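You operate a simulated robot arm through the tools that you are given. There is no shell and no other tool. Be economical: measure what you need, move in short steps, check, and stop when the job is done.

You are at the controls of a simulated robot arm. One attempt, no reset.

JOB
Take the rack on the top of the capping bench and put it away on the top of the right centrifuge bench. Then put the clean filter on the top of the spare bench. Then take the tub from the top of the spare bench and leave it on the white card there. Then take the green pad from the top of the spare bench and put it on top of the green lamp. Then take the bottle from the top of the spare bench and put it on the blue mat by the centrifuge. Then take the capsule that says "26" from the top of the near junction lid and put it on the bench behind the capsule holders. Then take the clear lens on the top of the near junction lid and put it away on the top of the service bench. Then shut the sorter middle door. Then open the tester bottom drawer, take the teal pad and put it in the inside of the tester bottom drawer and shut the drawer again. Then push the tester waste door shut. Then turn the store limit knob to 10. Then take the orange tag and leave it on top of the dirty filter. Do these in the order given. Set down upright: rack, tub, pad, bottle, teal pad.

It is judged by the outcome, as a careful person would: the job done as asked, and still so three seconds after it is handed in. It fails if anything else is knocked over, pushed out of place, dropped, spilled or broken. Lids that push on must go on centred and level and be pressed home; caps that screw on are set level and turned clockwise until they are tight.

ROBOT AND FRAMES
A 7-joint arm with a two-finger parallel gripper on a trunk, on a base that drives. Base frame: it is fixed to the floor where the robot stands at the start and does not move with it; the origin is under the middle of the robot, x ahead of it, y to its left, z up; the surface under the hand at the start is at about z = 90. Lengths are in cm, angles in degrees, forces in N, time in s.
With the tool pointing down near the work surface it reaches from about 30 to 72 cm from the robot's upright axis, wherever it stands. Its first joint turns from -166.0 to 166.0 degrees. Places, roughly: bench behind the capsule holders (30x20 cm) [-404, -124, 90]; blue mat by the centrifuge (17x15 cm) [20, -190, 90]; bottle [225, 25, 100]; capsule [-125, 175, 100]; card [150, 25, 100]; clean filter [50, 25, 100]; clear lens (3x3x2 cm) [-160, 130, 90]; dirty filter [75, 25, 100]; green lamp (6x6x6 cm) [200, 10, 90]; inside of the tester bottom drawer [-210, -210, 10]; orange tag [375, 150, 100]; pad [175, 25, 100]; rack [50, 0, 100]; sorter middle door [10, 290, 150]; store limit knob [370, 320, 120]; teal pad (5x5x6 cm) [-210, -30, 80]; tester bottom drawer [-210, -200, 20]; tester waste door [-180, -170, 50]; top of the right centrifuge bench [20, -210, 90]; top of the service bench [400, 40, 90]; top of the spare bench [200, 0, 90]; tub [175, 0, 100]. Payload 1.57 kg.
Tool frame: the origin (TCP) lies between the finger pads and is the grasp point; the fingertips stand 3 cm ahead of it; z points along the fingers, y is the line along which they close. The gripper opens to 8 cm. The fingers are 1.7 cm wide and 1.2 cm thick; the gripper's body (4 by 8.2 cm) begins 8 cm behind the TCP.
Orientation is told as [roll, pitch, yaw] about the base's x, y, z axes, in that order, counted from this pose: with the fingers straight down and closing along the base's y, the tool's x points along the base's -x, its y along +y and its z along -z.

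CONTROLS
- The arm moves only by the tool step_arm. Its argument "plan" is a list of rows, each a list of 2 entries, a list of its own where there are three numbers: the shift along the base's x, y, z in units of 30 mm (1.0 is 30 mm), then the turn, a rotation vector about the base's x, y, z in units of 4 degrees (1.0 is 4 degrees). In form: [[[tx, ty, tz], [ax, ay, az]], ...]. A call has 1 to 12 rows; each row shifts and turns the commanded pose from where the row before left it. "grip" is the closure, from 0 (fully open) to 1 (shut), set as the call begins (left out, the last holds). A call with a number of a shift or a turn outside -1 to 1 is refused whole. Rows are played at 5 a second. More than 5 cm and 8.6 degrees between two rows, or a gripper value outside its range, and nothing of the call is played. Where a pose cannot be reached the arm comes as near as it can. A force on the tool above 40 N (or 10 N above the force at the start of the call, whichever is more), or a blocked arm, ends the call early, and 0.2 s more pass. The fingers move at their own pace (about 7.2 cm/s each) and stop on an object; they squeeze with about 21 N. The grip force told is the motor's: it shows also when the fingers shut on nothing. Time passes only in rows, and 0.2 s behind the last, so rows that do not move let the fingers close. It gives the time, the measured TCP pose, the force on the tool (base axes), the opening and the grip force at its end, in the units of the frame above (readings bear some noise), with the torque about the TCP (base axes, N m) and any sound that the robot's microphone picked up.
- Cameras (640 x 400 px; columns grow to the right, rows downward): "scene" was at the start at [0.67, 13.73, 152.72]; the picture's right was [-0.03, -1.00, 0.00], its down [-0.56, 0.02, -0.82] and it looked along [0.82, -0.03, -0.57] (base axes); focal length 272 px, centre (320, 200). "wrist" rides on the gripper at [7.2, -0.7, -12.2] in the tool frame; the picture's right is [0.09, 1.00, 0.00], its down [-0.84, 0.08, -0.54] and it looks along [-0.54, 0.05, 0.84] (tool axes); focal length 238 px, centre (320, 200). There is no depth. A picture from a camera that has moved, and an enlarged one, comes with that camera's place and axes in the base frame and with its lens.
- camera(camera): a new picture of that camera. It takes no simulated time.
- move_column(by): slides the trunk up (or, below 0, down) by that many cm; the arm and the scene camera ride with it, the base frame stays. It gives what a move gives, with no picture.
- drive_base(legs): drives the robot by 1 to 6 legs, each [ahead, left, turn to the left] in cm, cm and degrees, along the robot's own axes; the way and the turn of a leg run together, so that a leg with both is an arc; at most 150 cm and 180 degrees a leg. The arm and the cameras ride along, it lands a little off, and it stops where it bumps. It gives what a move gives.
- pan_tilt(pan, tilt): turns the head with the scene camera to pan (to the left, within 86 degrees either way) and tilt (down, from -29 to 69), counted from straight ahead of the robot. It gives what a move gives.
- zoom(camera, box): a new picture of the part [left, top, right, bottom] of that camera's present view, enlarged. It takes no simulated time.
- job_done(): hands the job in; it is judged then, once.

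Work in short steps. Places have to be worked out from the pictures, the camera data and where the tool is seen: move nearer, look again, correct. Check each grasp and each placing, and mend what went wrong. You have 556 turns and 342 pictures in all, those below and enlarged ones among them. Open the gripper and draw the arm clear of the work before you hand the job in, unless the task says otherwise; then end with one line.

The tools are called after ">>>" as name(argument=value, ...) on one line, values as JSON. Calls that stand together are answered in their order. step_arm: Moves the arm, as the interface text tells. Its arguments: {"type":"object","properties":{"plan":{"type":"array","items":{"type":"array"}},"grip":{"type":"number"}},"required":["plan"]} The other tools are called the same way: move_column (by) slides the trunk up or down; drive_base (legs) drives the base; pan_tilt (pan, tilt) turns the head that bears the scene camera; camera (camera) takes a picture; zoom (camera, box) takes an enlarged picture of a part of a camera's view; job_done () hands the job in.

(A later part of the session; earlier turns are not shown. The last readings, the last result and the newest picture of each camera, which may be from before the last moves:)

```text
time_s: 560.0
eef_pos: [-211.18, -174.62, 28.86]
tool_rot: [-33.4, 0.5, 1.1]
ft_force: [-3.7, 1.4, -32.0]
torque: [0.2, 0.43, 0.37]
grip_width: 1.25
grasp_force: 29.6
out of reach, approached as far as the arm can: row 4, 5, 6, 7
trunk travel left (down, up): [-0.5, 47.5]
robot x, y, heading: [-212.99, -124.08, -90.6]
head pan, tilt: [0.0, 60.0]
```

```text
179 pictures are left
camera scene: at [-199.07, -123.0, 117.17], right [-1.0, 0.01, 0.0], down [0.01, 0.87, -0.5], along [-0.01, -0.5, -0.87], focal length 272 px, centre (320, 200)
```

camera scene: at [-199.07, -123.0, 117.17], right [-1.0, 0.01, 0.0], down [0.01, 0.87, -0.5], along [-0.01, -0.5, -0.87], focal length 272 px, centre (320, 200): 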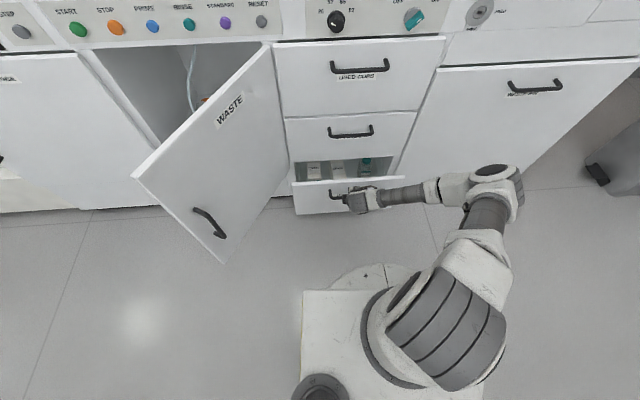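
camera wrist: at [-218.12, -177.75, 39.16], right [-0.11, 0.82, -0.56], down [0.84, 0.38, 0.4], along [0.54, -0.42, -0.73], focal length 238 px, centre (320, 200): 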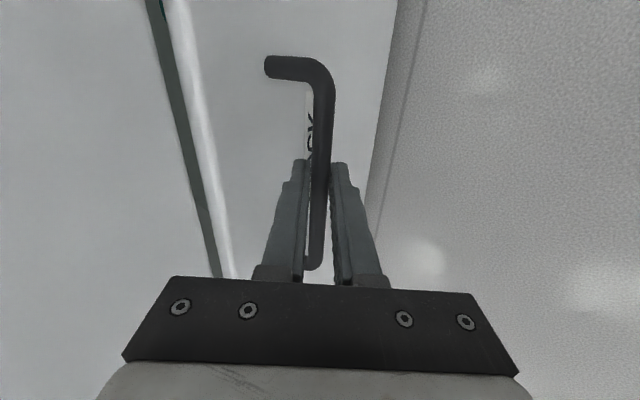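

The arm can't fold further; I relieve the load and pull the rest by backing the base.

>>> step_arm(plan=[[[0, 0, -0.1], [0, 0, 0]], [[0, 0, 0], [0, 0, 0]]])

>>> drive_base(legs=[[-8, 0, 0]])

>>> camera(camera="scene")

```text
time_s: 560.6
eef_pos: [-211.22, -174.99, 28.86]
tool_rot: [-33.7, 0.4, 0.9]
ft_force: [6.9, 1.2, -21.0]
torque: [0.17, 0.29, 0.51]
grip_width: 1.23
grasp_force: 29.1
trunk travel left (down, up): [-0.5, 47.5]
robot x, y, heading: [-213.06, -124.24, -90.8]
head pan, tilt: [0.0, 60.0]
```

```text
time_s: 561.8
eef_pos: [-211.72, -167.08, 28.88]
tool_rot: [-33.8, 0.9, 0.5]
ft_force: [-18.8, -1.4, -12.3]
torque: [0.1, 0.66, 0.2]
grip_width: 1.22
grasp_force: 29.7
trunk travel left (down, up): [-0.5, 47.5]
robot x, y, heading: [-212.65, -116.01, -90.5]
head pan, tilt: [0.0, 60.0]
```

```text
178 pictures are left
camera scene: at [-199.0, -115.01, 117.2], right [-1.0, 0.01, 0.0], down [0.01, 0.87, -0.5], along [-0.01, -0.5, -0.87], focal length 272 px, centre (320, 200)
```

scene: 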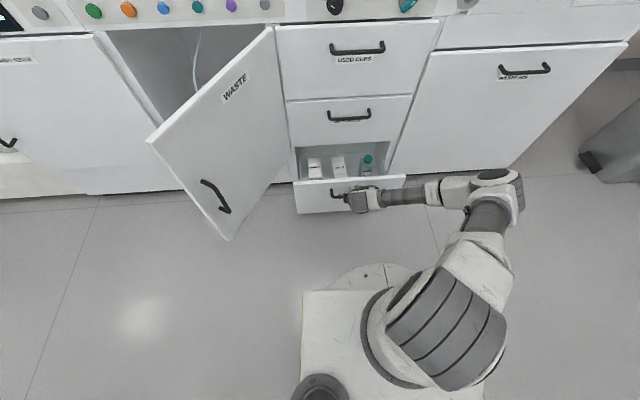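

>>> drive_base(legs=[[-8, 0, 0]])

>>> zoom(camera="scene", box=[240, 100, 460, 240])

```text
time_s: 563.0
eef_pos: [-211.97, -159.36, 28.88]
tool_rot: [-33.9, 1.4, 0.1]
ft_force: [-26.2, -1.7, -2.8]
torque: [0.0, 0.65, 0.17]
grip_width: 1.21
grasp_force: 29.5
trunk travel left (down, up): [-0.5, 47.5]
robot x, y, heading: [-212.78, -108.18, -90.8]
head pan, tilt: [0.0, 60.0]
```

```text
2.86 times, centred on (350, 170) of scene
camera zoom: at [-198.92, -107.01, 117.2], right [-1.0, 0.01, 0.0], down [0.01, 0.87, -0.5], along [-0.01, -0.5, -0.87], focal length 777 px, centre (234, 286)
```

zoom: 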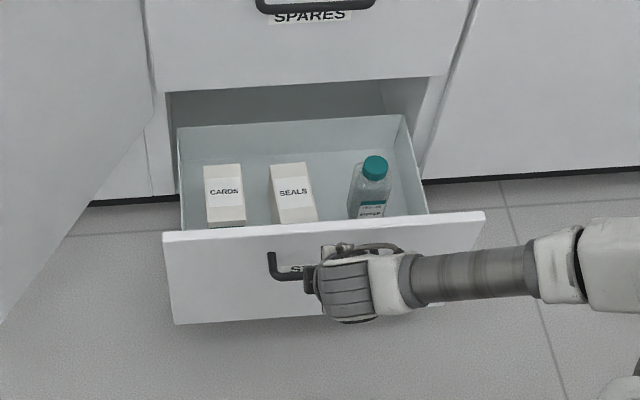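

>>> step_arm(plan=[[[-0.15, 0, 0], [0, 0, 0]]])

>>> drive_base(legs=[[-6, 0, 0]])

>>> zoom(camera="scene", box=[240, 100, 460, 240])

```text
time_s: 563.4
eef_pos: [-211.96, -159.34, 28.93]
tool_rot: [-33.9, 1.0, 0.5]
ft_force: [14.6, 0.7, 0.9]
torque: [-0.09, 0.69, 0.17]
grip_width: 1.22
grasp_force: 29.1
trunk travel left (down, up): [-0.5, 47.5]
robot x, y, heading: [-212.67, -108.01, -90.7]
head pan, tilt: [0.0, 60.0]
```

```text
time_s: 564.4
eef_pos: [-212.67, -157.05, 29.7]
tool_rot: [-35.6, 1.7, 0.2]
ft_force: [0.4, 0.3, 4.0]
torque: [-0.04, 0.3, 0.46]
grip_width: 1.24
grasp_force: 29.0
trunk travel left (down, up): [-0.5, 47.5]
robot x, y, heading: [-212.84, -104.77, -90.8]
head pan, tilt: [0.0, 60.0]
stopped in leg 1: the force on the tool passed its limit at 95 N (the readings are from after the stop); the commanded pose is now the measured one
```

```text
2.86 times, centred on (350, 170) of scene
camera zoom: at [-198.87, -103.49, 117.2], right [-1.0, 0.01, 0.0], down [0.01, 0.87, -0.5], along [-0.01, -0.5, -0.87], focal length 777 px, centre (234, 286)
```

zoom: 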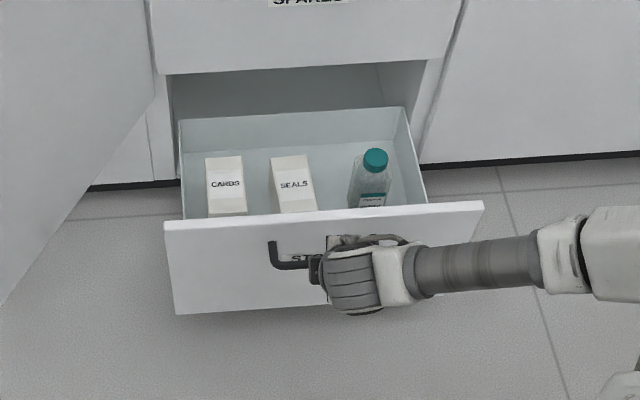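

The drawer is fully out at its stop, contents upright. I open the fingers and back off along the tool axis.

>>> step_arm(plan=[[[0, 0, 0], [0, 0, 0]], [[0, 0, 0], [0, 0, 0]], [[0, 0, 0], [0, 0, 0]], [[0, 0.2, 0.3], [0, 0, 0]], [[0, 0.4, 0.7], [0, 0, 0]], [[0, 0.3, 0.9], [0, 0, 0]], [[0, 0, 0.9], [0, 0, 0]], [[0, 0, 0.9], [0, 0, 0]], [[0, 0, 0.9], [0, 0, 0]], [[0, 0, 0.9], [0, 0, 0]], [[0, 0, 0.9], [0, 0, 0]], [[0, 0, 0.9], [0, 0, 0]]], grip=0.4)

>>> camera(camera="scene")

>>> camera(camera="wrist")

```text
time_s: 567.0
eef_pos: [-213.04, -154.55, 51.79]
tool_rot: [-35.4, 1.6, 0.2]
ft_force: [0.1, -0.4, 0.1]
torque: [0.0, -0.02, 0.0]
grip_width: 4.8
grasp_force: 0.1
out of reach, approached as far as the arm can: row 4
trunk travel left (down, up): [-0.5, 47.5]
robot x, y, heading: [-213.07, -104.74, -90.7]
head pan, tilt: [0.0, 60.0]
```

```text
175 pictures are left
camera scene: at [-198.87, -103.52, 117.19], right [-1.0, 0.01, 0.0], down [0.01, 0.87, -0.5], along [-0.01, -0.5, -0.87], focal length 272 px, centre (320, 200)
```

scene: 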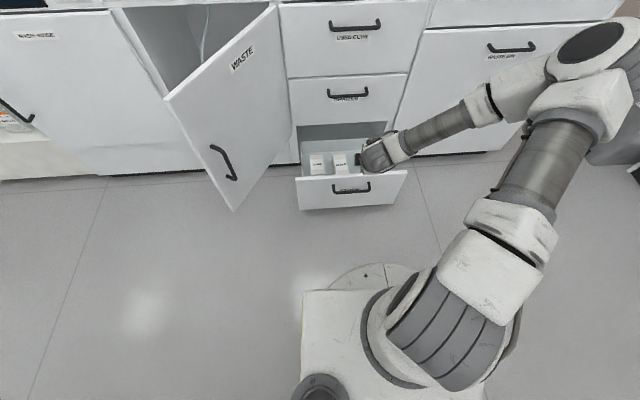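

```text
174 pictures are left
camera wrist: at [-219.88, -148.07, 62.34], right [-0.11, 0.81, -0.57], down [0.85, 0.38, 0.37], along [0.52, -0.45, -0.73], focal length 238 px, centre (320, 200)
```

wrist: 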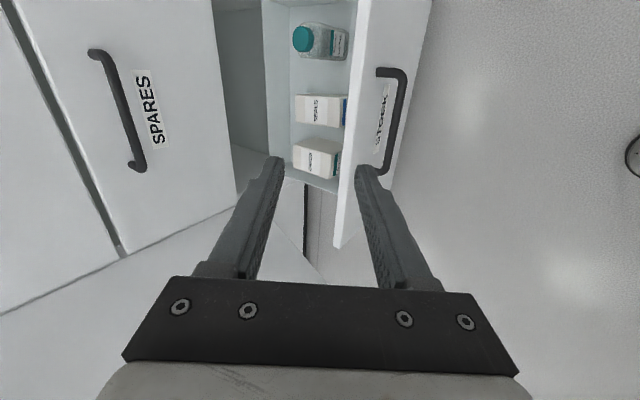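

I raise the trunk again and straighten the tool, then study the drawer's inside from above.

>>> step_arm(plan=[[[0, 0.2, 0.9], [1, 0, 0]], [[0, 0.2, 0.9], [1, 0, 0]], [[0, 0.2, 0.9], [1, 0, 0]], [[0, 0.2, 0.9], [1, 0, 0]], [[0, 0.1, 0.9], [1, 0, 0]], [[0, 0.1, 0.9], [1, 0, 0]], [[0, 0, 0.9], [1, 0, 0]], [[0, 0, 0.9], [1, 0, 0]], [[0, 0, 0.9], [0.85, 0, 0]], [[0, 0, 0.9], [0, 0, 0]], [[0, 0, 0.9], [0, 0, 0]]])

>>> move_column(by=32)

>>> pan_tilt(pan=0, tilt=62)

>>> zoom(camera="scene", box=[270, 130, 430, 250])

>>> camera(camera="wrist")

```text
time_s: 569.4
eef_pos: [-213.14, -151.91, 81.39]
tool_rot: [0.0, 1.3, 1.1]
ft_force: [0.4, -0.4, 0.6]
torque: [0.04, 0.0, 0.01]
grip_width: 4.82
grasp_force: 0.0
trunk travel left (down, up): [-0.5, 47.5]
robot x, y, heading: [-212.98, -104.91, -90.8]
head pan, tilt: [0.0, 60.0]
```

```text
time_s: 572.6
eef_pos: [-213.05, -151.95, 113.32]
tool_rot: [-0.2, 1.3, 0.9]
ft_force: [-0.8, 0.3, 0.2]
torque: [-0.01, 0.0, -0.01]
grip_width: 4.81
grasp_force: 0.1
trunk travel left (down, up): [-32.5, 15.5]
robot x, y, heading: [-212.58, -104.91, -90.6]
head pan, tilt: [0.0, 60.0]
```

```text
time_s: 573.2
eef_pos: [-213.23, -151.84, 113.38]
tool_rot: [-0.2, 1.3, 1.0]
ft_force: [-0.4, -0.6, -0.1]
torque: [-0.01, 0.02, -0.01]
grip_width: 4.78
grasp_force: 0.0
trunk travel left (down, up): [-32.5, 15.5]
robot x, y, heading: [-212.67, -104.66, -90.7]
head pan, tilt: [0.0, 62.0]
```

```text
3.33 times, centred on (350, 190) of scene
camera zoom: at [-198.87, -103.28, 148.97], right [-1.0, 0.01, 0.0], down [0.01, 0.88, -0.47], along [-0.01, -0.47, -0.88], focal length 906 px, centre (220, 233)
```

zoom: 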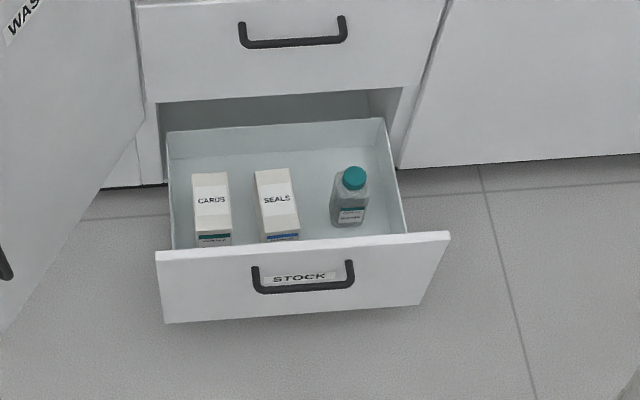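

```text
172 pictures are left
camera wrist: at [-220.1, -152.72, 125.85], right [-0.11, 0.99, 0.0], down [0.85, 0.09, 0.52], along [0.52, 0.06, -0.85], focal length 238 px, centre (320, 200)
```

wrist: 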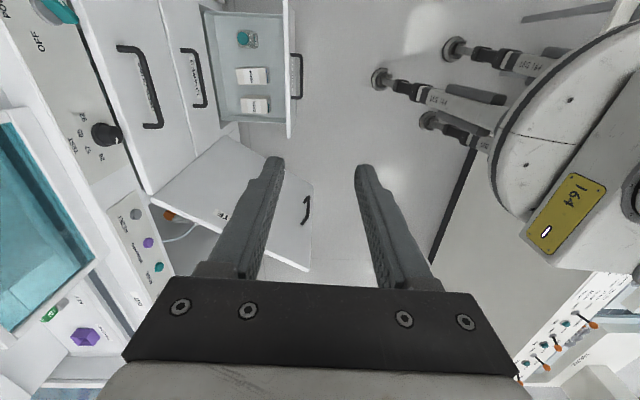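

>>> zoom(camera="wrist", box=[180, 0, 320, 140])

```text
2.86 times, centred on (250, 70) of wrist
camera zoom: at [-220.1, -152.72, 125.85], right [-0.11, 0.99, 0.0], down [0.85, 0.09, 0.52], along [0.52, 0.06, -0.85], focal length 681 px, centre (520, 571)
```

zoom: 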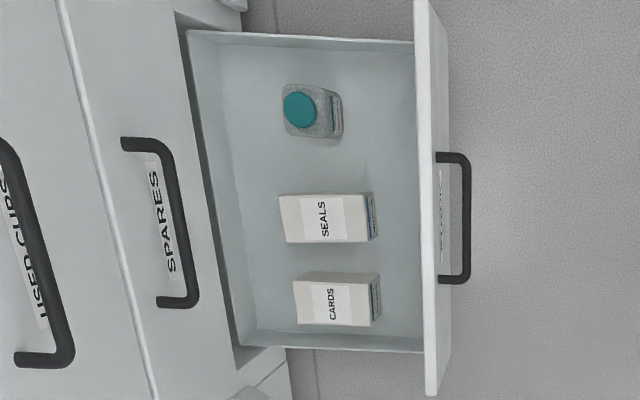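

From above, the front-left part of the drawer in front of the bottle is free: about (−222.5, −171). Now I turn round to find the teal pad on the table behind (≈(−210, −30, 80)).

>>> drive_base(legs=[[0, 0, 180]])

>>> pan_tilt(pan=0, tilt=45)

>>> camera(camera="scene")

```text
time_s: 583.9
eef_pos: [-217.98, -57.7, 113.42]
tool_rot: [0.0, 1.2, -172.1]
ft_force: [0.4, 0.0, -0.3]
torque: [0.0, 0.02, 0.04]
grip_width: 4.79
grasp_force: 0.1
trunk travel left (down, up): [-32.5, 15.5]
robot x, y, heading: [-212.89, -104.48, 96.5]
head pan, tilt: [0.0, 62.0]
```

```text
time_s: 584.7
eef_pos: [-217.98, -57.71, 113.53]
tool_rot: [-0.1, 1.3, -172.0]
ft_force: [0.1, 0.3, 0.6]
torque: [0.01, 0.03, -0.01]
grip_width: 4.81
grasp_force: 0.1
trunk travel left (down, up): [-32.5, 15.5]
robot x, y, heading: [-212.68, -104.32, 96.1]
head pan, tilt: [0.0, 45.0]
```

```text
170 pictures are left
camera scene: at [-226.82, -106.05, 151.14], right [0.99, 0.11, 0.0], down [0.08, -0.7, -0.71], along [-0.08, 0.7, -0.71], focal length 272 px, centre (320, 200)
```

scene: 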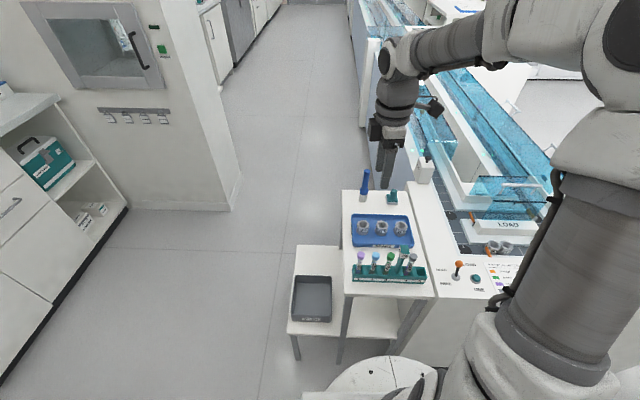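

>>> zoom(camera="scene", box=[320, 160, 460, 300])

>>> camera(camera="wrist")

```text
2.86 times, centred on (390, 230) of scene
camera zoom: at [-226.82, -106.05, 151.14], right [0.99, 0.11, 0.0], down [0.08, -0.7, -0.71], along [-0.08, 0.7, -0.71], focal length 777 px, centre (120, 114)
```

zoom: 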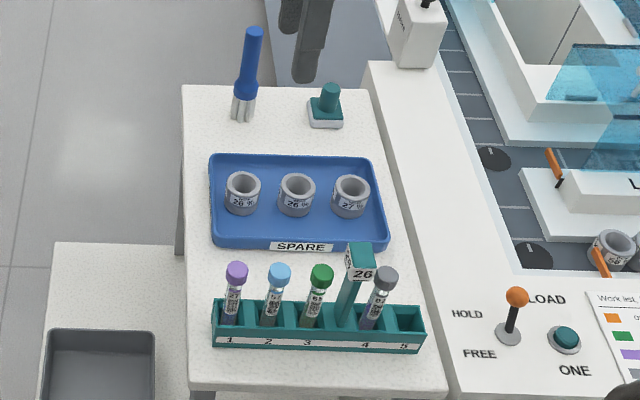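

```text
168 pictures are left
camera wrist: at [-211.22, -56.16, 125.85], right [0.23, -0.97, 0.0], down [-0.83, -0.19, 0.52], along [-0.51, -0.12, -0.85], focal length 238 px, centre (320, 200)
```

wrist: 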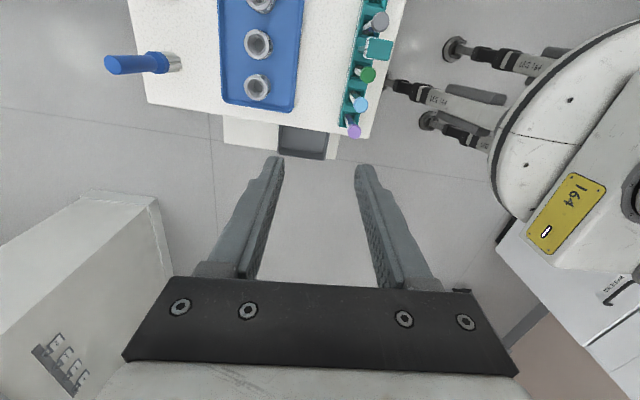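

The teal pad is the stamp-like piece with a knob at ≈(−208.6, −33.5) on the table (z≈80), beside a blue rod. I turn the wrist to close along x and look closer at it.

>>> step_arm(plan=[[[0, 0, 0], [0, 0, -1]], [[0, 0, 0], [0, 0, -1]], [[0, 0, 0], [0, 0, -1]], [[0, 0, 0], [0, 0, -1]], [[0, 0, 0], [0, 0, -1]], [[0, 0, 0], [0, 0, -1]], [[0, 0, 0], [0, 0, -1]], [[0, 0, 0], [0, 0, -1]], [[0, 0, 0], [0, 0, -1]], [[0, 0, 0], [0, 0, -1]], [[0, 0, 0], [0, 0, -1]], [[0, 0, 0], [0, 0, -1]]])

>>> step_arm(plan=[[[0, 0, 0], [0, 0, -1]], [[0, 0, 0], [0, 0, -1]], [[0, 0, 0], [0, 0, -1]], [[0, 0, 0], [0, 0, -1]], [[0, 0, 0], [0, 0, -1]], [[0, 0, 0], [0, 0, -1]], [[0, 0, 0], [0, 0, -1]], [[0, 0, 0], [0, 0, -1]], [[0, 0, 0], [0, 0, -1]], [[0, 0, 0], [0, 0, -1]], [[0, 0, 0], [0, 0, -1]], [[0, 0, 0], [0, 0, -1]]])

>>> zoom(camera="scene", box=[350, 160, 430, 220])

>>> camera(camera="wrist")

```text
time_s: 587.3
eef_pos: [-217.85, -57.65, 113.48]
tool_rot: [-0.1, 1.3, 139.8]
ft_force: [-0.2, -0.6, -0.6]
torque: [-0.01, 0.01, 0.01]
grip_width: 4.81
grasp_force: 0.1
trunk travel left (down, up): [-32.5, 15.5]
robot x, y, heading: [-212.89, -104.86, 96.1]
head pan, tilt: [0.0, 45.0]
```

```text
time_s: 589.9
eef_pos: [-218.03, -57.77, 113.47]
tool_rot: [-0.1, 1.3, 91.8]
ft_force: [0.0, -0.5, -0.4]
torque: [0.01, -0.02, -0.02]
grip_width: 4.78
grasp_force: 0.0
trunk travel left (down, up): [-32.5, 15.5]
robot x, y, heading: [-212.47, -104.82, 96.3]
head pan, tilt: [0.0, 45.0]
```

```text
6.67 times, centred on (390, 190) of scene
camera zoom: at [-226.82, -106.05, 151.14], right [0.99, 0.11, 0.0], down [0.08, -0.7, -0.71], along [-0.08, 0.7, -0.71], focal length 1812 px, centre (-147, 267)
```

zoom: 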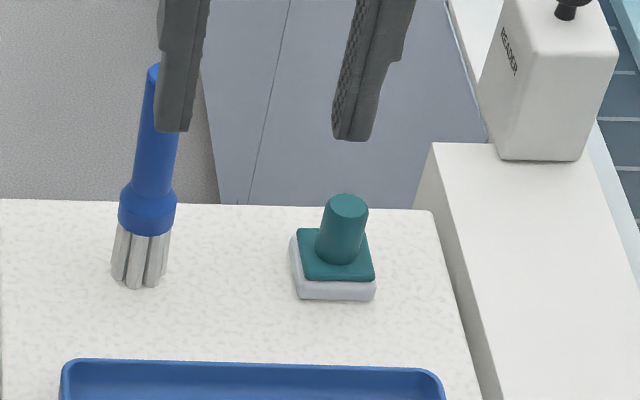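

```text
166 pictures are left
camera wrist: at [-217.13, -64.66, 125.89], right [-0.99, -0.12, 0.0], down [-0.1, 0.85, 0.52], along [-0.07, 0.52, -0.85], focal length 238 px, centre (320, 200)
```

wrist: 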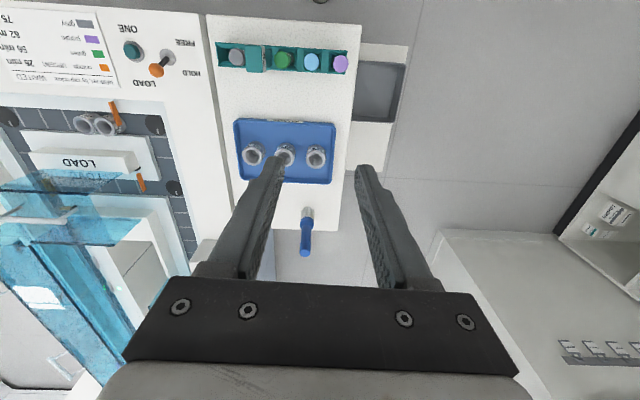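

Knob centre ≈ (−209, −34.5), z 83–86. I lean the tool 12° outward for reach and move above it.

>>> step_arm(plan=[[[0.5, 0.5, 0], [1, 0, 0]], [[0.5, 0.7, 0], [1, 0, 0]], [[0.5, 0.8, -0.2], [1, 0, 0]], [[0.5, 0.8, -0.3], [0, 0, 0]], [[0.5, 0.8, -0.3], [0, 0, 0]], [[0.5, 0.8, -0.4], [0, 0, 0]], [[0, 0.9, -0.4], [0, 0, 0]], [[0, 0.9, -0.4], [0, 0, 0]], [[0, 0.9, -0.4], [0, 0, 0]], [[0, 0.55, -0.4], [0, 0, 0]]])

>>> camera(camera="wrist")

>>> zoom(camera="scene", box=[330, 130, 450, 230])

```text
time_s: 592.1
eef_pos: [-209.04, -34.66, 105.03]
tool_rot: [-0.4, -10.7, 91.9]
ft_force: [-0.3, -0.1, 0.8]
torque: [0.0, -0.01, -0.01]
grip_width: 4.77
grasp_force: 0.1
trunk travel left (down, up): [-32.5, 15.5]
robot x, y, heading: [-212.8, -104.69, 96.1]
head pan, tilt: [0.0, 45.0]
```

```text
165 pictures are left
camera wrist: at [-208.2, -44.08, 115.74], right [-0.99, -0.12, -0.02], down [-0.11, 0.72, 0.69], along [-0.07, 0.68, -0.73], focal length 238 px, centre (320, 200)
```

wrist: 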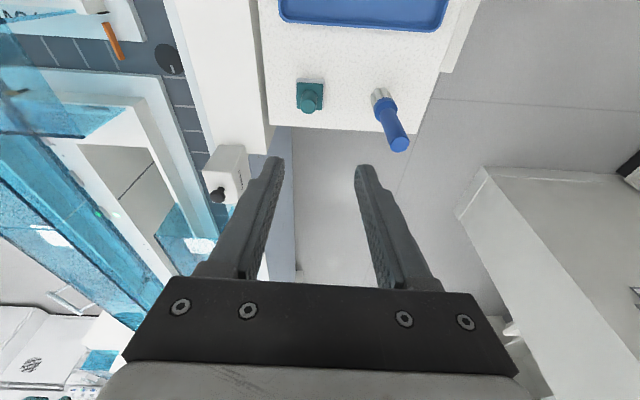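

```text
4.00 times, centred on (390, 180) of scene
camera zoom: at [-226.82, -106.04, 151.15], right [0.99, 0.11, 0.0], down [0.08, -0.7, -0.71], along [-0.08, 0.7, -0.71], focal length 1087 px, centre (40, 280)
```

zoom: 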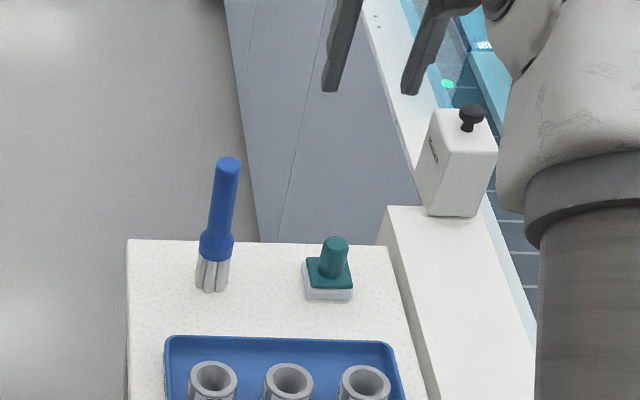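

Combined estimate: knob (−208.2, −33.8). I lower to z≈95 and recheck.

>>> step_arm(plan=[[[0.12, 0.1, -0.8], [0, 0, 0]], [[0.12, 0.1, -0.8], [0, 0, 0]], [[0, 0, -0.8], [0, 0, 0]], [[0, 0, -0.8], [0, 0, 0]]])

>>> camera(camera="wrist")

>>> zoom(camera="scene", box=[330, 130, 450, 230])

```text
time_s: 593.1
eef_pos: [-208.17, -34.05, 95.46]
tool_rot: [-0.4, -10.7, 91.9]
ft_force: [0.1, 0.7, -0.4]
torque: [0.0, -0.02, 0.02]
grip_width: 4.8
grasp_force: 0.1
trunk travel left (down, up): [-32.5, 15.5]
robot x, y, heading: [-212.65, -104.0, 96.2]
head pan, tilt: [0.0, 45.0]
```

```text
163 pictures are left
camera wrist: at [-207.28, -43.47, 106.18], right [-0.99, -0.12, -0.03], down [-0.11, 0.72, 0.69], along [-0.07, 0.68, -0.73], focal length 238 px, centre (320, 200)
```

wrist: 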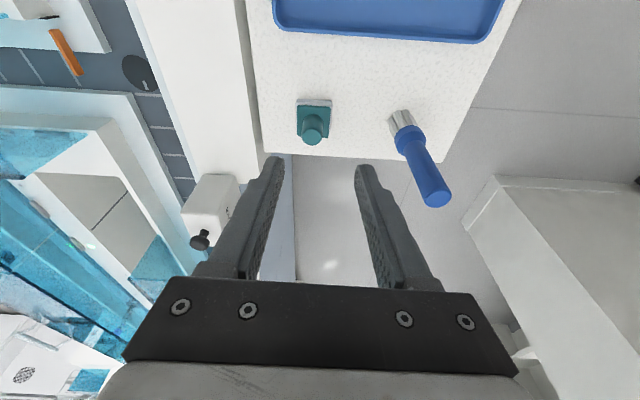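

```text
4.00 times, centred on (390, 180) of scene
camera zoom: at [-226.82, -106.05, 151.15], right [0.99, 0.11, 0.0], down [0.08, -0.7, -0.71], along [-0.08, 0.7, -0.71], focal length 1087 px, centre (40, 280)
```

zoom: 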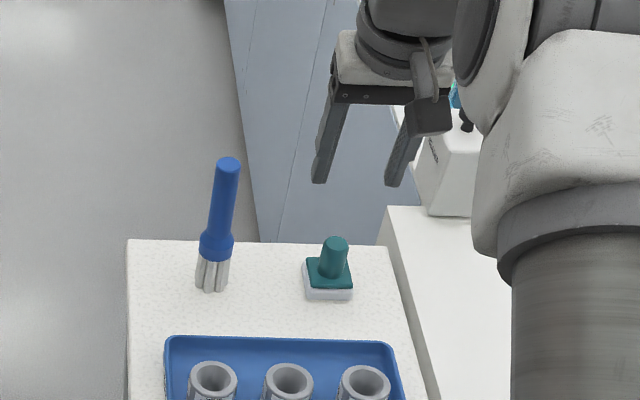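

By the wrist views the knob is at (−207.5, −32.9), top z≈86. I correct and lower to z≈86.5.

>>> step_arm(plan=[[[0.1, 0.14, -0.5], [0, 0, 0]], [[0.09, 0.14, -0.7], [0, 0, 0]], [[0, 0, -0.7], [0, 0, 0]], [[0, 0, -0.6], [0, 0, 0]]])

>>> camera(camera="wrist")

```text
time_s: 594.1
eef_pos: [-207.51, -33.24, 87.95]
tool_rot: [-0.4, -10.7, 91.8]
ft_force: [-0.4, -0.7, -0.2]
torque: [0.02, 0.01, 0.01]
grip_width: 4.8
grasp_force: 0.1
trunk travel left (down, up): [-32.5, 15.5]
robot x, y, heading: [-212.72, -104.47, 96.4]
head pan, tilt: [0.0, 45.0]
```

```text
161 pictures are left
camera wrist: at [-206.59, -42.56, 98.57], right [-0.99, -0.12, -0.02], down [-0.11, 0.72, 0.69], along [-0.07, 0.68, -0.73], focal length 238 px, centre (320, 200)
```

wrist: 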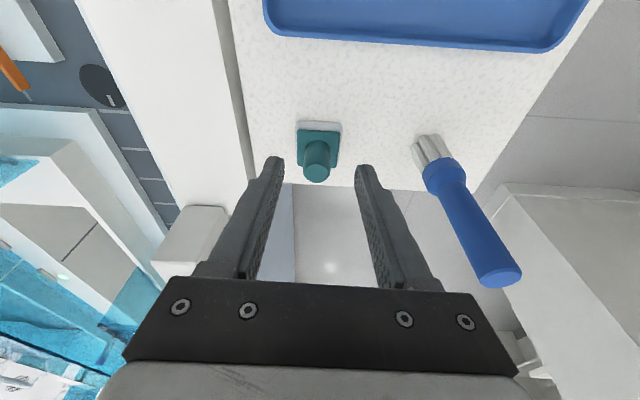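

>>> step_arm(plan=[[[0, 0, -0.4], [0, 0, 0]], [[0, 0, -0.3], [0, 0, 0]], [[0, 0, 0], [0, 0, 0]]])

>>> camera(camera="wrist")

```text
time_s: 594.9
eef_pos: [-207.5, -33.44, 85.81]
tool_rot: [-0.5, -10.8, 91.9]
ft_force: [-0.7, -0.2, 0.1]
torque: [-0.01, 0.0, 0.02]
grip_width: 4.78
grasp_force: 0.1
trunk travel left (down, up): [-32.5, 15.5]
robot x, y, heading: [-212.81, -104.69, 96.5]
head pan, tilt: [0.0, 45.0]
```

```text
160 pictures are left
camera wrist: at [-206.72, -42.72, 96.52], right [-0.99, -0.12, -0.02], down [-0.11, 0.72, 0.69], along [-0.07, 0.68, -0.73], focal length 238 px, centre (320, 200)
```

wrist: 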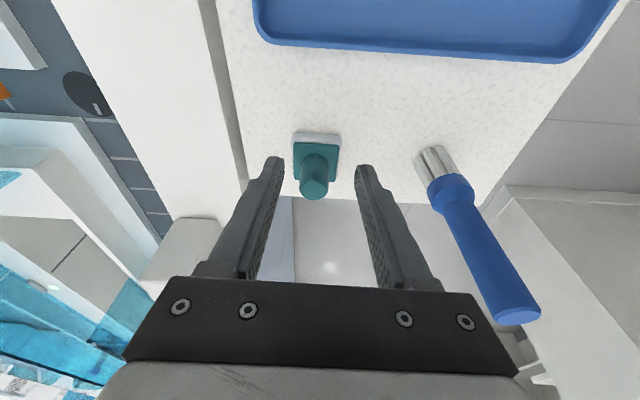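

The knob now sits between the pads. Close and lift.

>>> step_arm(plan=[[[0, 0, 0], [0, 0, 0]], [[0, 0, 0], [0, 0, 0]], [[0, 0, 0], [0, 0, 0]], [[0, 0, 0], [0, 0, 0]]], grip=1)

>>> step_arm(plan=[[[0, 0, 0.4], [0, 0, 0]], [[0, 0, 0.8], [0, 0, 0]], [[0, 0, 0.8], [0, 0, 0]], [[0, 0, 0.8], [0, 0, 0]]])

>>> camera(camera="wrist")

>>> zoom(camera="scene", box=[330, 130, 450, 230])

```text
time_s: 595.9
eef_pos: [-207.64, -33.43, 85.82]
tool_rot: [-0.5, -10.7, 91.9]
ft_force: [0.2, 0.5, -0.1]
torque: [0.01, -0.03, -0.01]
grip_width: 0.0
grasp_force: 21.4
trunk travel left (down, up): [-32.5, 15.5]
robot x, y, heading: [-212.53, -104.74, 96.1]
head pan, tilt: [0.0, 45.0]
```

```text
time_s: 596.9
eef_pos: [-207.42, -33.48, 94.49]
tool_rot: [-0.4, -10.8, 91.9]
ft_force: [-0.2, -0.3, -0.6]
torque: [0.02, -0.01, -0.02]
grip_width: 0.0
grasp_force: 20.8
trunk travel left (down, up): [-32.5, 15.5]
robot x, y, heading: [-212.76, -105.03, 96.3]
head pan, tilt: [0.0, 45.0]
```

```text
159 pictures are left
camera wrist: at [-206.67, -42.8, 105.08], right [-0.99, -0.12, -0.02], down [-0.11, 0.72, 0.69], along [-0.07, 0.68, -0.73], focal length 238 px, centre (320, 200)
```

wrist: 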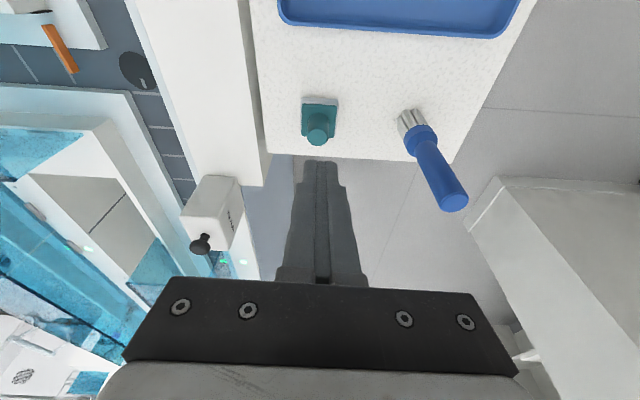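

```text
4.00 times, centred on (390, 180) of scene
camera zoom: at [-226.82, -106.05, 151.14], right [0.99, 0.11, 0.0], down [0.08, -0.7, -0.71], along [-0.08, 0.7, -0.71], focal length 1087 px, centre (40, 280)
```

zoom: 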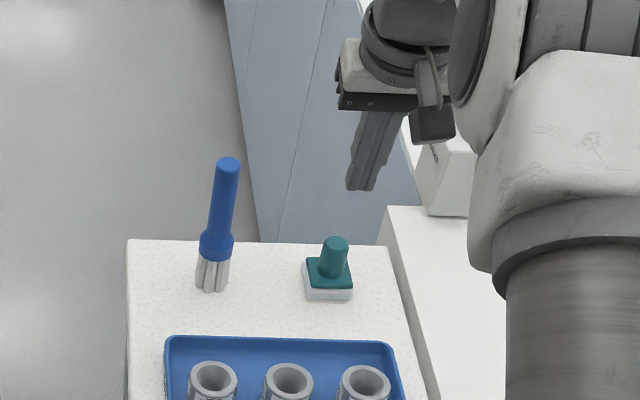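

The grip closed just short: re-solving all rays puts the knob top at (−207.8, −31.7), z≈83.5. I reopen and correct: 1.4 cm further and 2 cm lower.

>>> step_arm(plan=[[[0, 0.2, 0], [0, 0, 0]], [[0, 0.28, 0], [0, 0, 0]], [[0, 0, -0.7], [0, 0, 0]], [[0, 0, -0.7], [0, 0, 0]], [[0, 0, -0.7], [0, 0, 0]], [[0, 0, -0.6], [0, 0, 0]], [[0, 0, -0.4], [0, 0, 0]]], grip=0.4)

>>> camera(camera="wrist")

>>> zoom(camera="scene", box=[340, 150, 440, 230])

```text
time_s: 598.5
eef_pos: [-207.73, -31.97, 84.83]
tool_rot: [-0.6, -10.7, 91.8]
ft_force: [-0.5, -0.4, -0.7]
torque: [-0.01, 0.01, 0.02]
grip_width: 4.82
grasp_force: 0.2
trunk travel left (down, up): [-32.5, 15.5]
robot x, y, heading: [-212.85, -104.98, 96.4]
head pan, tilt: [0.0, 45.0]
```

```text
157 pictures are left
camera wrist: at [-206.85, -41.26, 95.59], right [-0.99, -0.12, -0.02], down [-0.11, 0.72, 0.69], along [-0.07, 0.68, -0.73], focal length 238 px, centre (320, 200)
```

wrist: 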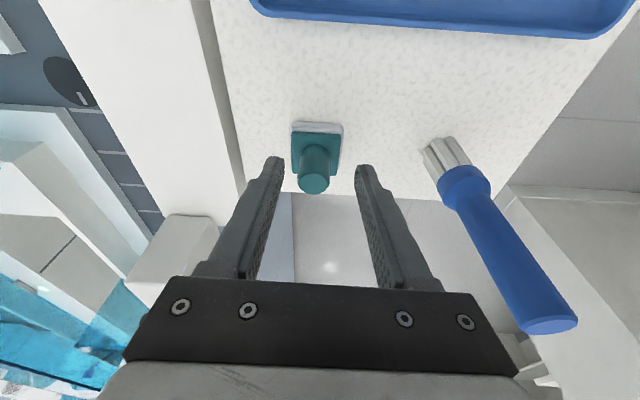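

```text
5.00 times, centred on (390, 190) of scene
camera zoom: at [-226.82, -106.05, 151.15], right [0.99, 0.11, 0.0], down [0.08, -0.7, -0.71], along [-0.08, 0.7, -0.71], focal length 1359 px, centre (-30, 250)
```

zoom: 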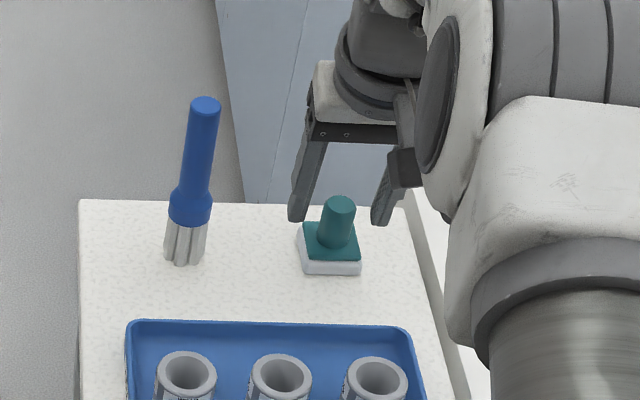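

Judging depth by the plate's apparent size, the pad is lower and further: knob top ≈ (−207.5, −28.8, 80.5). I move on by 2.8 cm and look before descending.

>>> step_arm(plan=[[[0, 0.45, 0.1], [0, 0, 0]], [[0.03, 0.48, 0], [0, 0, 0]], [[0, 0, -0.3], [0, 0, 0]]])

>>> camera(camera="wrist")

>>> zoom(camera="scene", box=[340, 150, 440, 230])

```text
time_s: 599.3
eef_pos: [-207.61, -29.17, 84.39]
tool_rot: [-0.6, -10.7, 91.8]
ft_force: [0.5, 0.1, 0.5]
torque: [0.03, -0.01, -0.01]
grip_width: 4.8
grasp_force: 0.0
trunk travel left (down, up): [-32.5, 15.5]
robot x, y, heading: [-212.58, -104.83, 96.3]
head pan, tilt: [0.0, 45.0]
```

```text
155 pictures are left
camera wrist: at [-206.78, -38.51, 95.0], right [-0.99, -0.12, -0.03], down [-0.11, 0.72, 0.69], along [-0.07, 0.68, -0.73], focal length 238 px, centre (320, 200)
```

wrist: 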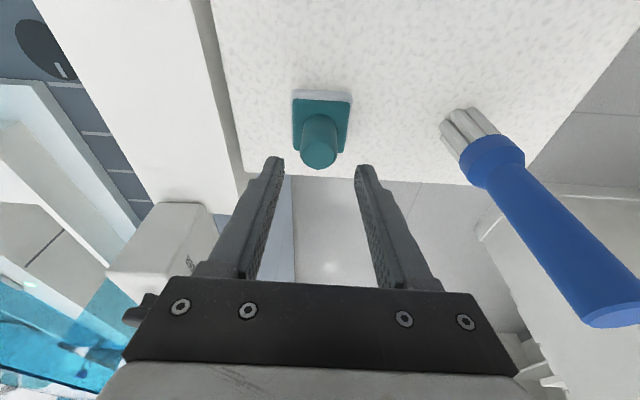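

```text
5.00 times, centred on (390, 190) of scene
camera zoom: at [-226.82, -106.04, 151.15], right [0.99, 0.11, 0.0], down [0.08, -0.7, -0.71], along [-0.08, 0.7, -0.71], focal length 1359 px, centre (-30, 250)
```

zoom: 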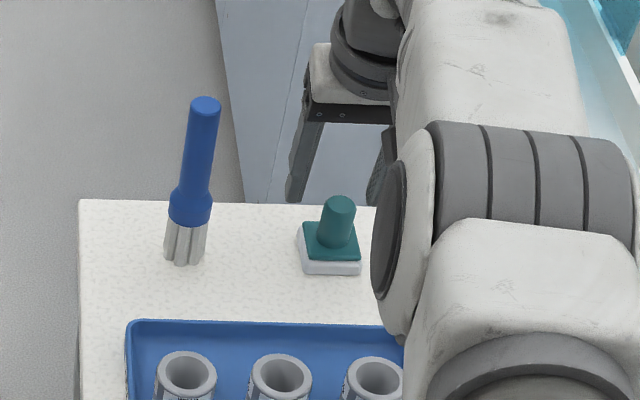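

Triangulating the last two views gives knob top (−207.5, −30.7, 82.5): the earlier grip had closed just above it. I move back 2 cm and down to z≈82.9.

>>> step_arm(plan=[[[0, -0.33, 0], [0, 0, 0]], [[0, -0.33, 0], [0, 0, 0]], [[0, 0, -0.25], [0, 0, 0]], [[0, 0, -0.25], [0, 0, 0]]])

>>> camera(camera="wrist")

```text
time_s: 600.3
eef_pos: [-207.71, -31.14, 82.94]
tool_rot: [-0.4, -10.7, 91.9]
ft_force: [0.4, 0.4, -0.6]
torque: [0.02, 0.0, 0.01]
grip_width: 4.79
grasp_force: 0.0
trunk travel left (down, up): [-32.5, 15.5]
robot x, y, heading: [-212.33, -104.65, 96.1]
head pan, tilt: [0.0, 45.0]
```

```text
153 pictures are left
camera wrist: at [-206.89, -40.47, 93.55], right [-0.99, -0.12, -0.02], down [-0.11, 0.72, 0.69], along [-0.07, 0.68, -0.73], focal length 238 px, centre (320, 200)
```

wrist: 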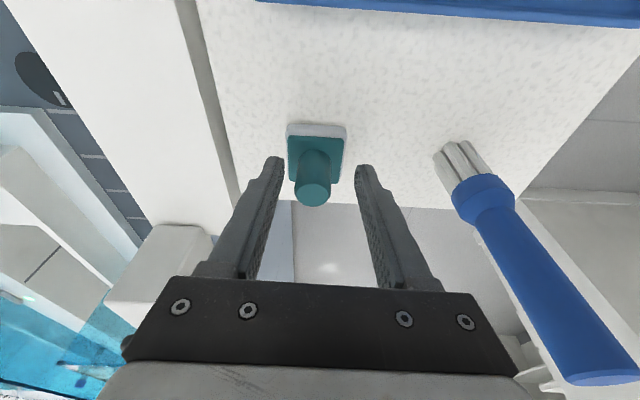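

All consistent; tips now reach ~2.5 cm below the knob's top. Close and lift.

>>> step_arm(plan=[[[0, 0, 0], [0, 0, 0]], [[0, 0, 0], [0, 0, 0]], [[0, 0, 0], [0, 0, 0]], [[0, 0, 0], [0, 0, 0]]], grip=1)

>>> camera(camera="wrist")

```text
time_s: 601.3
eef_pos: [-207.7, -31.14, 82.93]
tool_rot: [-0.6, -10.8, 91.9]
ft_force: [-0.3, -0.3, 0.2]
torque: [0.0, 0.01, 0.01]
grip_width: 2.24
grasp_force: 21.2
trunk travel left (down, up): [-32.5, 15.5]
robot x, y, heading: [-212.84, -104.84, 96.3]
head pan, tilt: [0.0, 45.0]
```

```text
152 pictures are left
camera wrist: at [-206.88, -40.45, 93.57], right [-0.99, -0.12, -0.02], down [-0.11, 0.72, 0.69], along [-0.07, 0.68, -0.73], focal length 238 px, centre (320, 200)
```

wrist: 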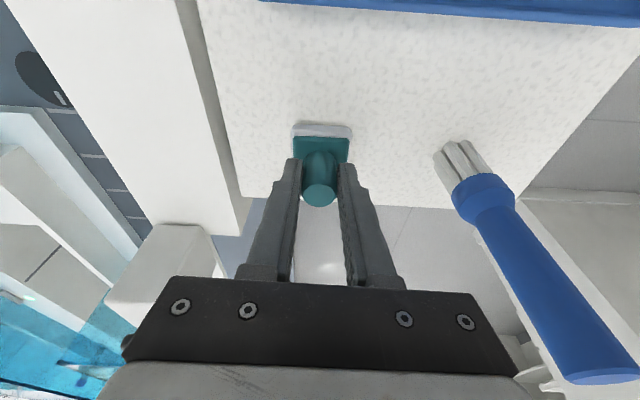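

Held (2.24 cm). Lift straight up and draw back.

>>> step_arm(plan=[[[0, 0, 0.4], [0, 0, 0]], [[0, 0, 0.8], [0, 0, 0]], [[0, 0, 0.9], [0, 0, 0]], [[0, 0, 0.9], [0, 0, 0]], [[0, 0, 0.9], [0, 0, 0]], [[0, 0, 0.9], [0, 0, 0]], [[0, 0, 0.9], [0, 0, 0]], [[0, 0, 0.9], [0, 0, 0]], [[0, -0.5, 0.9], [0, 0, 0]], [[0, -0.8, 0.9], [0, 0, 0]], [[0, -0.9, 0.6], [0, 0, 0]], [[0, -0.9, 0], [0, 0, 0]]])

>>> step_arm(plan=[[[-0.2, -0.9, 0], [0, 0, 0]], [[-0.2, -0.9, 0], [0, 0, 0]], [[-0.2, -0.9, 0], [0, 0, 0]], [[-0.2, -0.9, 0], [0, 0, 0]]])

>>> camera(camera="scene")

>>> camera(camera="wrist")

```text
time_s: 603.9
eef_pos: [-207.77, -40.37, 109.92]
tool_rot: [-0.5, -10.8, 91.9]
ft_force: [-0.1, -0.7, -1.1]
torque: [0.01, -0.01, -0.01]
grip_width: 2.22
grasp_force: 21.2
trunk travel left (down, up): [-32.5, 15.5]
robot x, y, heading: [-212.93, -104.53, 96.5]
head pan, tilt: [0.0, 45.0]
```

```text
time_s: 604.9
eef_pos: [-209.83, -51.17, 109.89]
tool_rot: [-0.4, -10.6, 92.0]
ft_force: [0.1, 1.2, -0.1]
torque: [-0.01, -0.01, 0.01]
grip_width: 2.28
grasp_force: 20.4
trunk travel left (down, up): [-32.5, 15.5]
robot x, y, heading: [-212.76, -104.41, 96.2]
head pan, tilt: [0.0, 45.0]
```

```text
151 pictures are left
camera scene: at [-226.82, -106.05, 151.14], right [0.99, 0.11, 0.0], down [0.08, -0.7, -0.71], along [-0.08, 0.7, -0.71], focal length 272 px, centre (320, 200)
```

scene: 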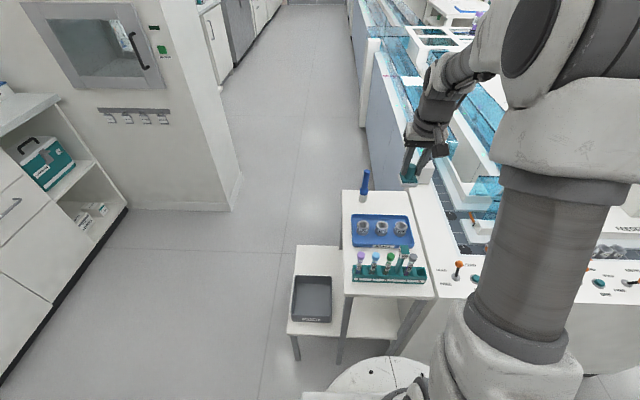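

```text
150 pictures are left
camera wrist: at [-208.96, -60.5, 120.53], right [-0.99, -0.12, -0.03], down [-0.11, 0.72, 0.69], along [-0.07, 0.69, -0.73], focal length 238 px, centre (320, 200)
```

wrist: 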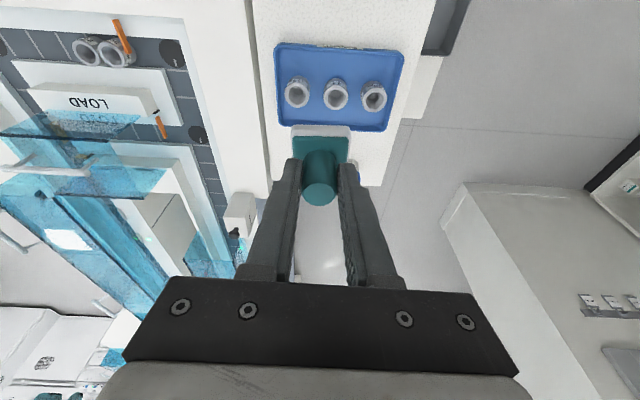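

Now turn back to the drawer.

>>> drive_base(legs=[[0, 0, -180]])

>>> pan_tilt(pan=0, tilt=60)

>>> camera(camera="scene")

>>> camera(camera="wrist")

```text
time_s: 615.3
eef_pos: [-214.92, -158.35, 109.84]
tool_rot: [-0.5, -10.7, -87.4]
ft_force: [1.3, -0.7, -0.8]
torque: [-0.01, 0.01, 0.03]
grip_width: 2.27
grasp_force: 20.5
trunk travel left (down, up): [-32.5, 15.5]
robot x, y, heading: [-212.57, -104.48, -83.1]
head pan, tilt: [0.0, 45.0]
```

```text
time_s: 616.0
eef_pos: [-214.91, -158.23, 109.83]
tool_rot: [-0.5, -10.7, -87.4]
ft_force: [-0.7, -0.6, 0.1]
torque: [0.01, 0.0, 0.02]
grip_width: 2.26
grasp_force: 21.2
trunk travel left (down, up): [-32.5, 15.5]
robot x, y, heading: [-212.49, -104.6, -83.1]
head pan, tilt: [0.0, 60.0]
```

```text
149 pictures are left
camera scene: at [-199.14, -101.7, 149.2], right [-0.99, -0.12, 0.0], down [-0.1, 0.86, -0.5], along [0.06, -0.5, -0.87], focal length 272 px, centre (320, 200)
```

scene: 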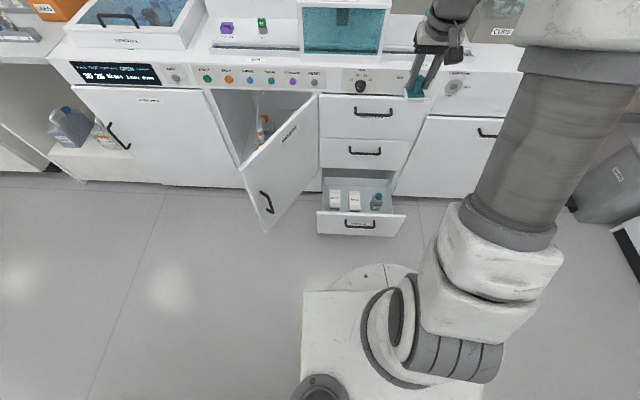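

```text
148 pictures are left
camera wrist: at [-216.05, -148.99, 120.53], right [0.99, 0.13, -0.02], down [0.11, -0.72, 0.69], along [0.07, -0.68, -0.73], focal length 238 px, centre (320, 200)
```

wrist: 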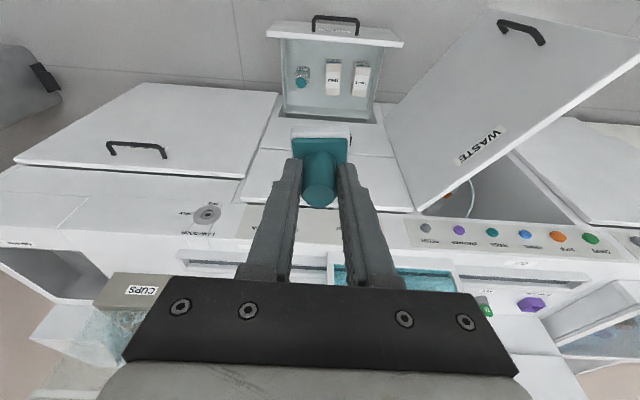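

>>> drive_base(legs=[[0, -5, -6.5], [8, 0, 0]])

>>> move_column(by=-32)

>>> camera(camera="scene")

>>> camera(camera="wrist")

```text
time_s: 617.9
eef_pos: [-226.18, -165.84, 109.7]
tool_rot: [-0.4, -10.7, -93.9]
ft_force: [-1.2, -0.2, 0.1]
torque: [-0.01, 0.02, -0.02]
grip_width: 2.28
grasp_force: 21.2
trunk travel left (down, up): [-32.5, 15.5]
robot x, y, heading: [-217.94, -112.81, -89.8]
head pan, tilt: [0.0, 60.0]
```

```text
time_s: 621.0
eef_pos: [-226.13, -165.79, 77.86]
tool_rot: [-0.5, -10.7, -93.9]
ft_force: [-0.7, 0.2, -0.7]
torque: [0.01, -0.01, -0.01]
grip_width: 2.25
grasp_force: 20.6
trunk travel left (down, up): [-0.5, 47.5]
robot x, y, heading: [-217.7, -112.93, -89.9]
head pan, tilt: [0.0, 60.0]
```

```text
147 pictures are left
camera scene: at [-203.92, -111.39, 117.2], right [-1.0, -0.01, 0.0], down [0.0, 0.87, -0.5], along [0.0, -0.5, -0.87], focal length 272 px, centre (320, 200)
```

scene: 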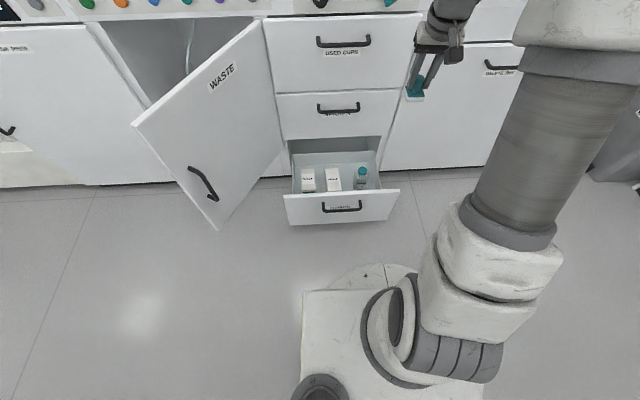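

```text
146 pictures are left
camera wrist: at [-226.09, -156.45, 88.54], right [1.0, 0.02, -0.02], down [0.03, -0.73, 0.69], along [0.0, -0.69, -0.73], focal length 238 px, centre (320, 200)
```

wrist: 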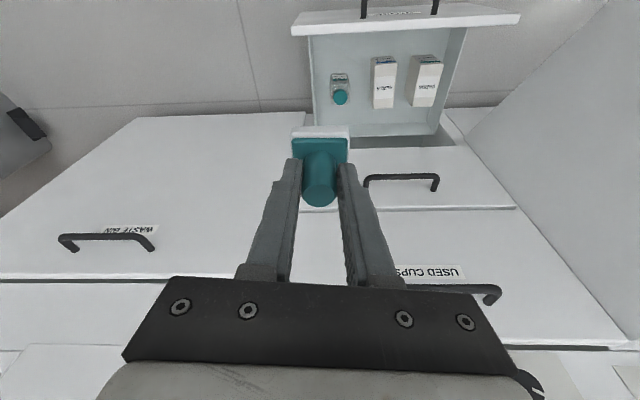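

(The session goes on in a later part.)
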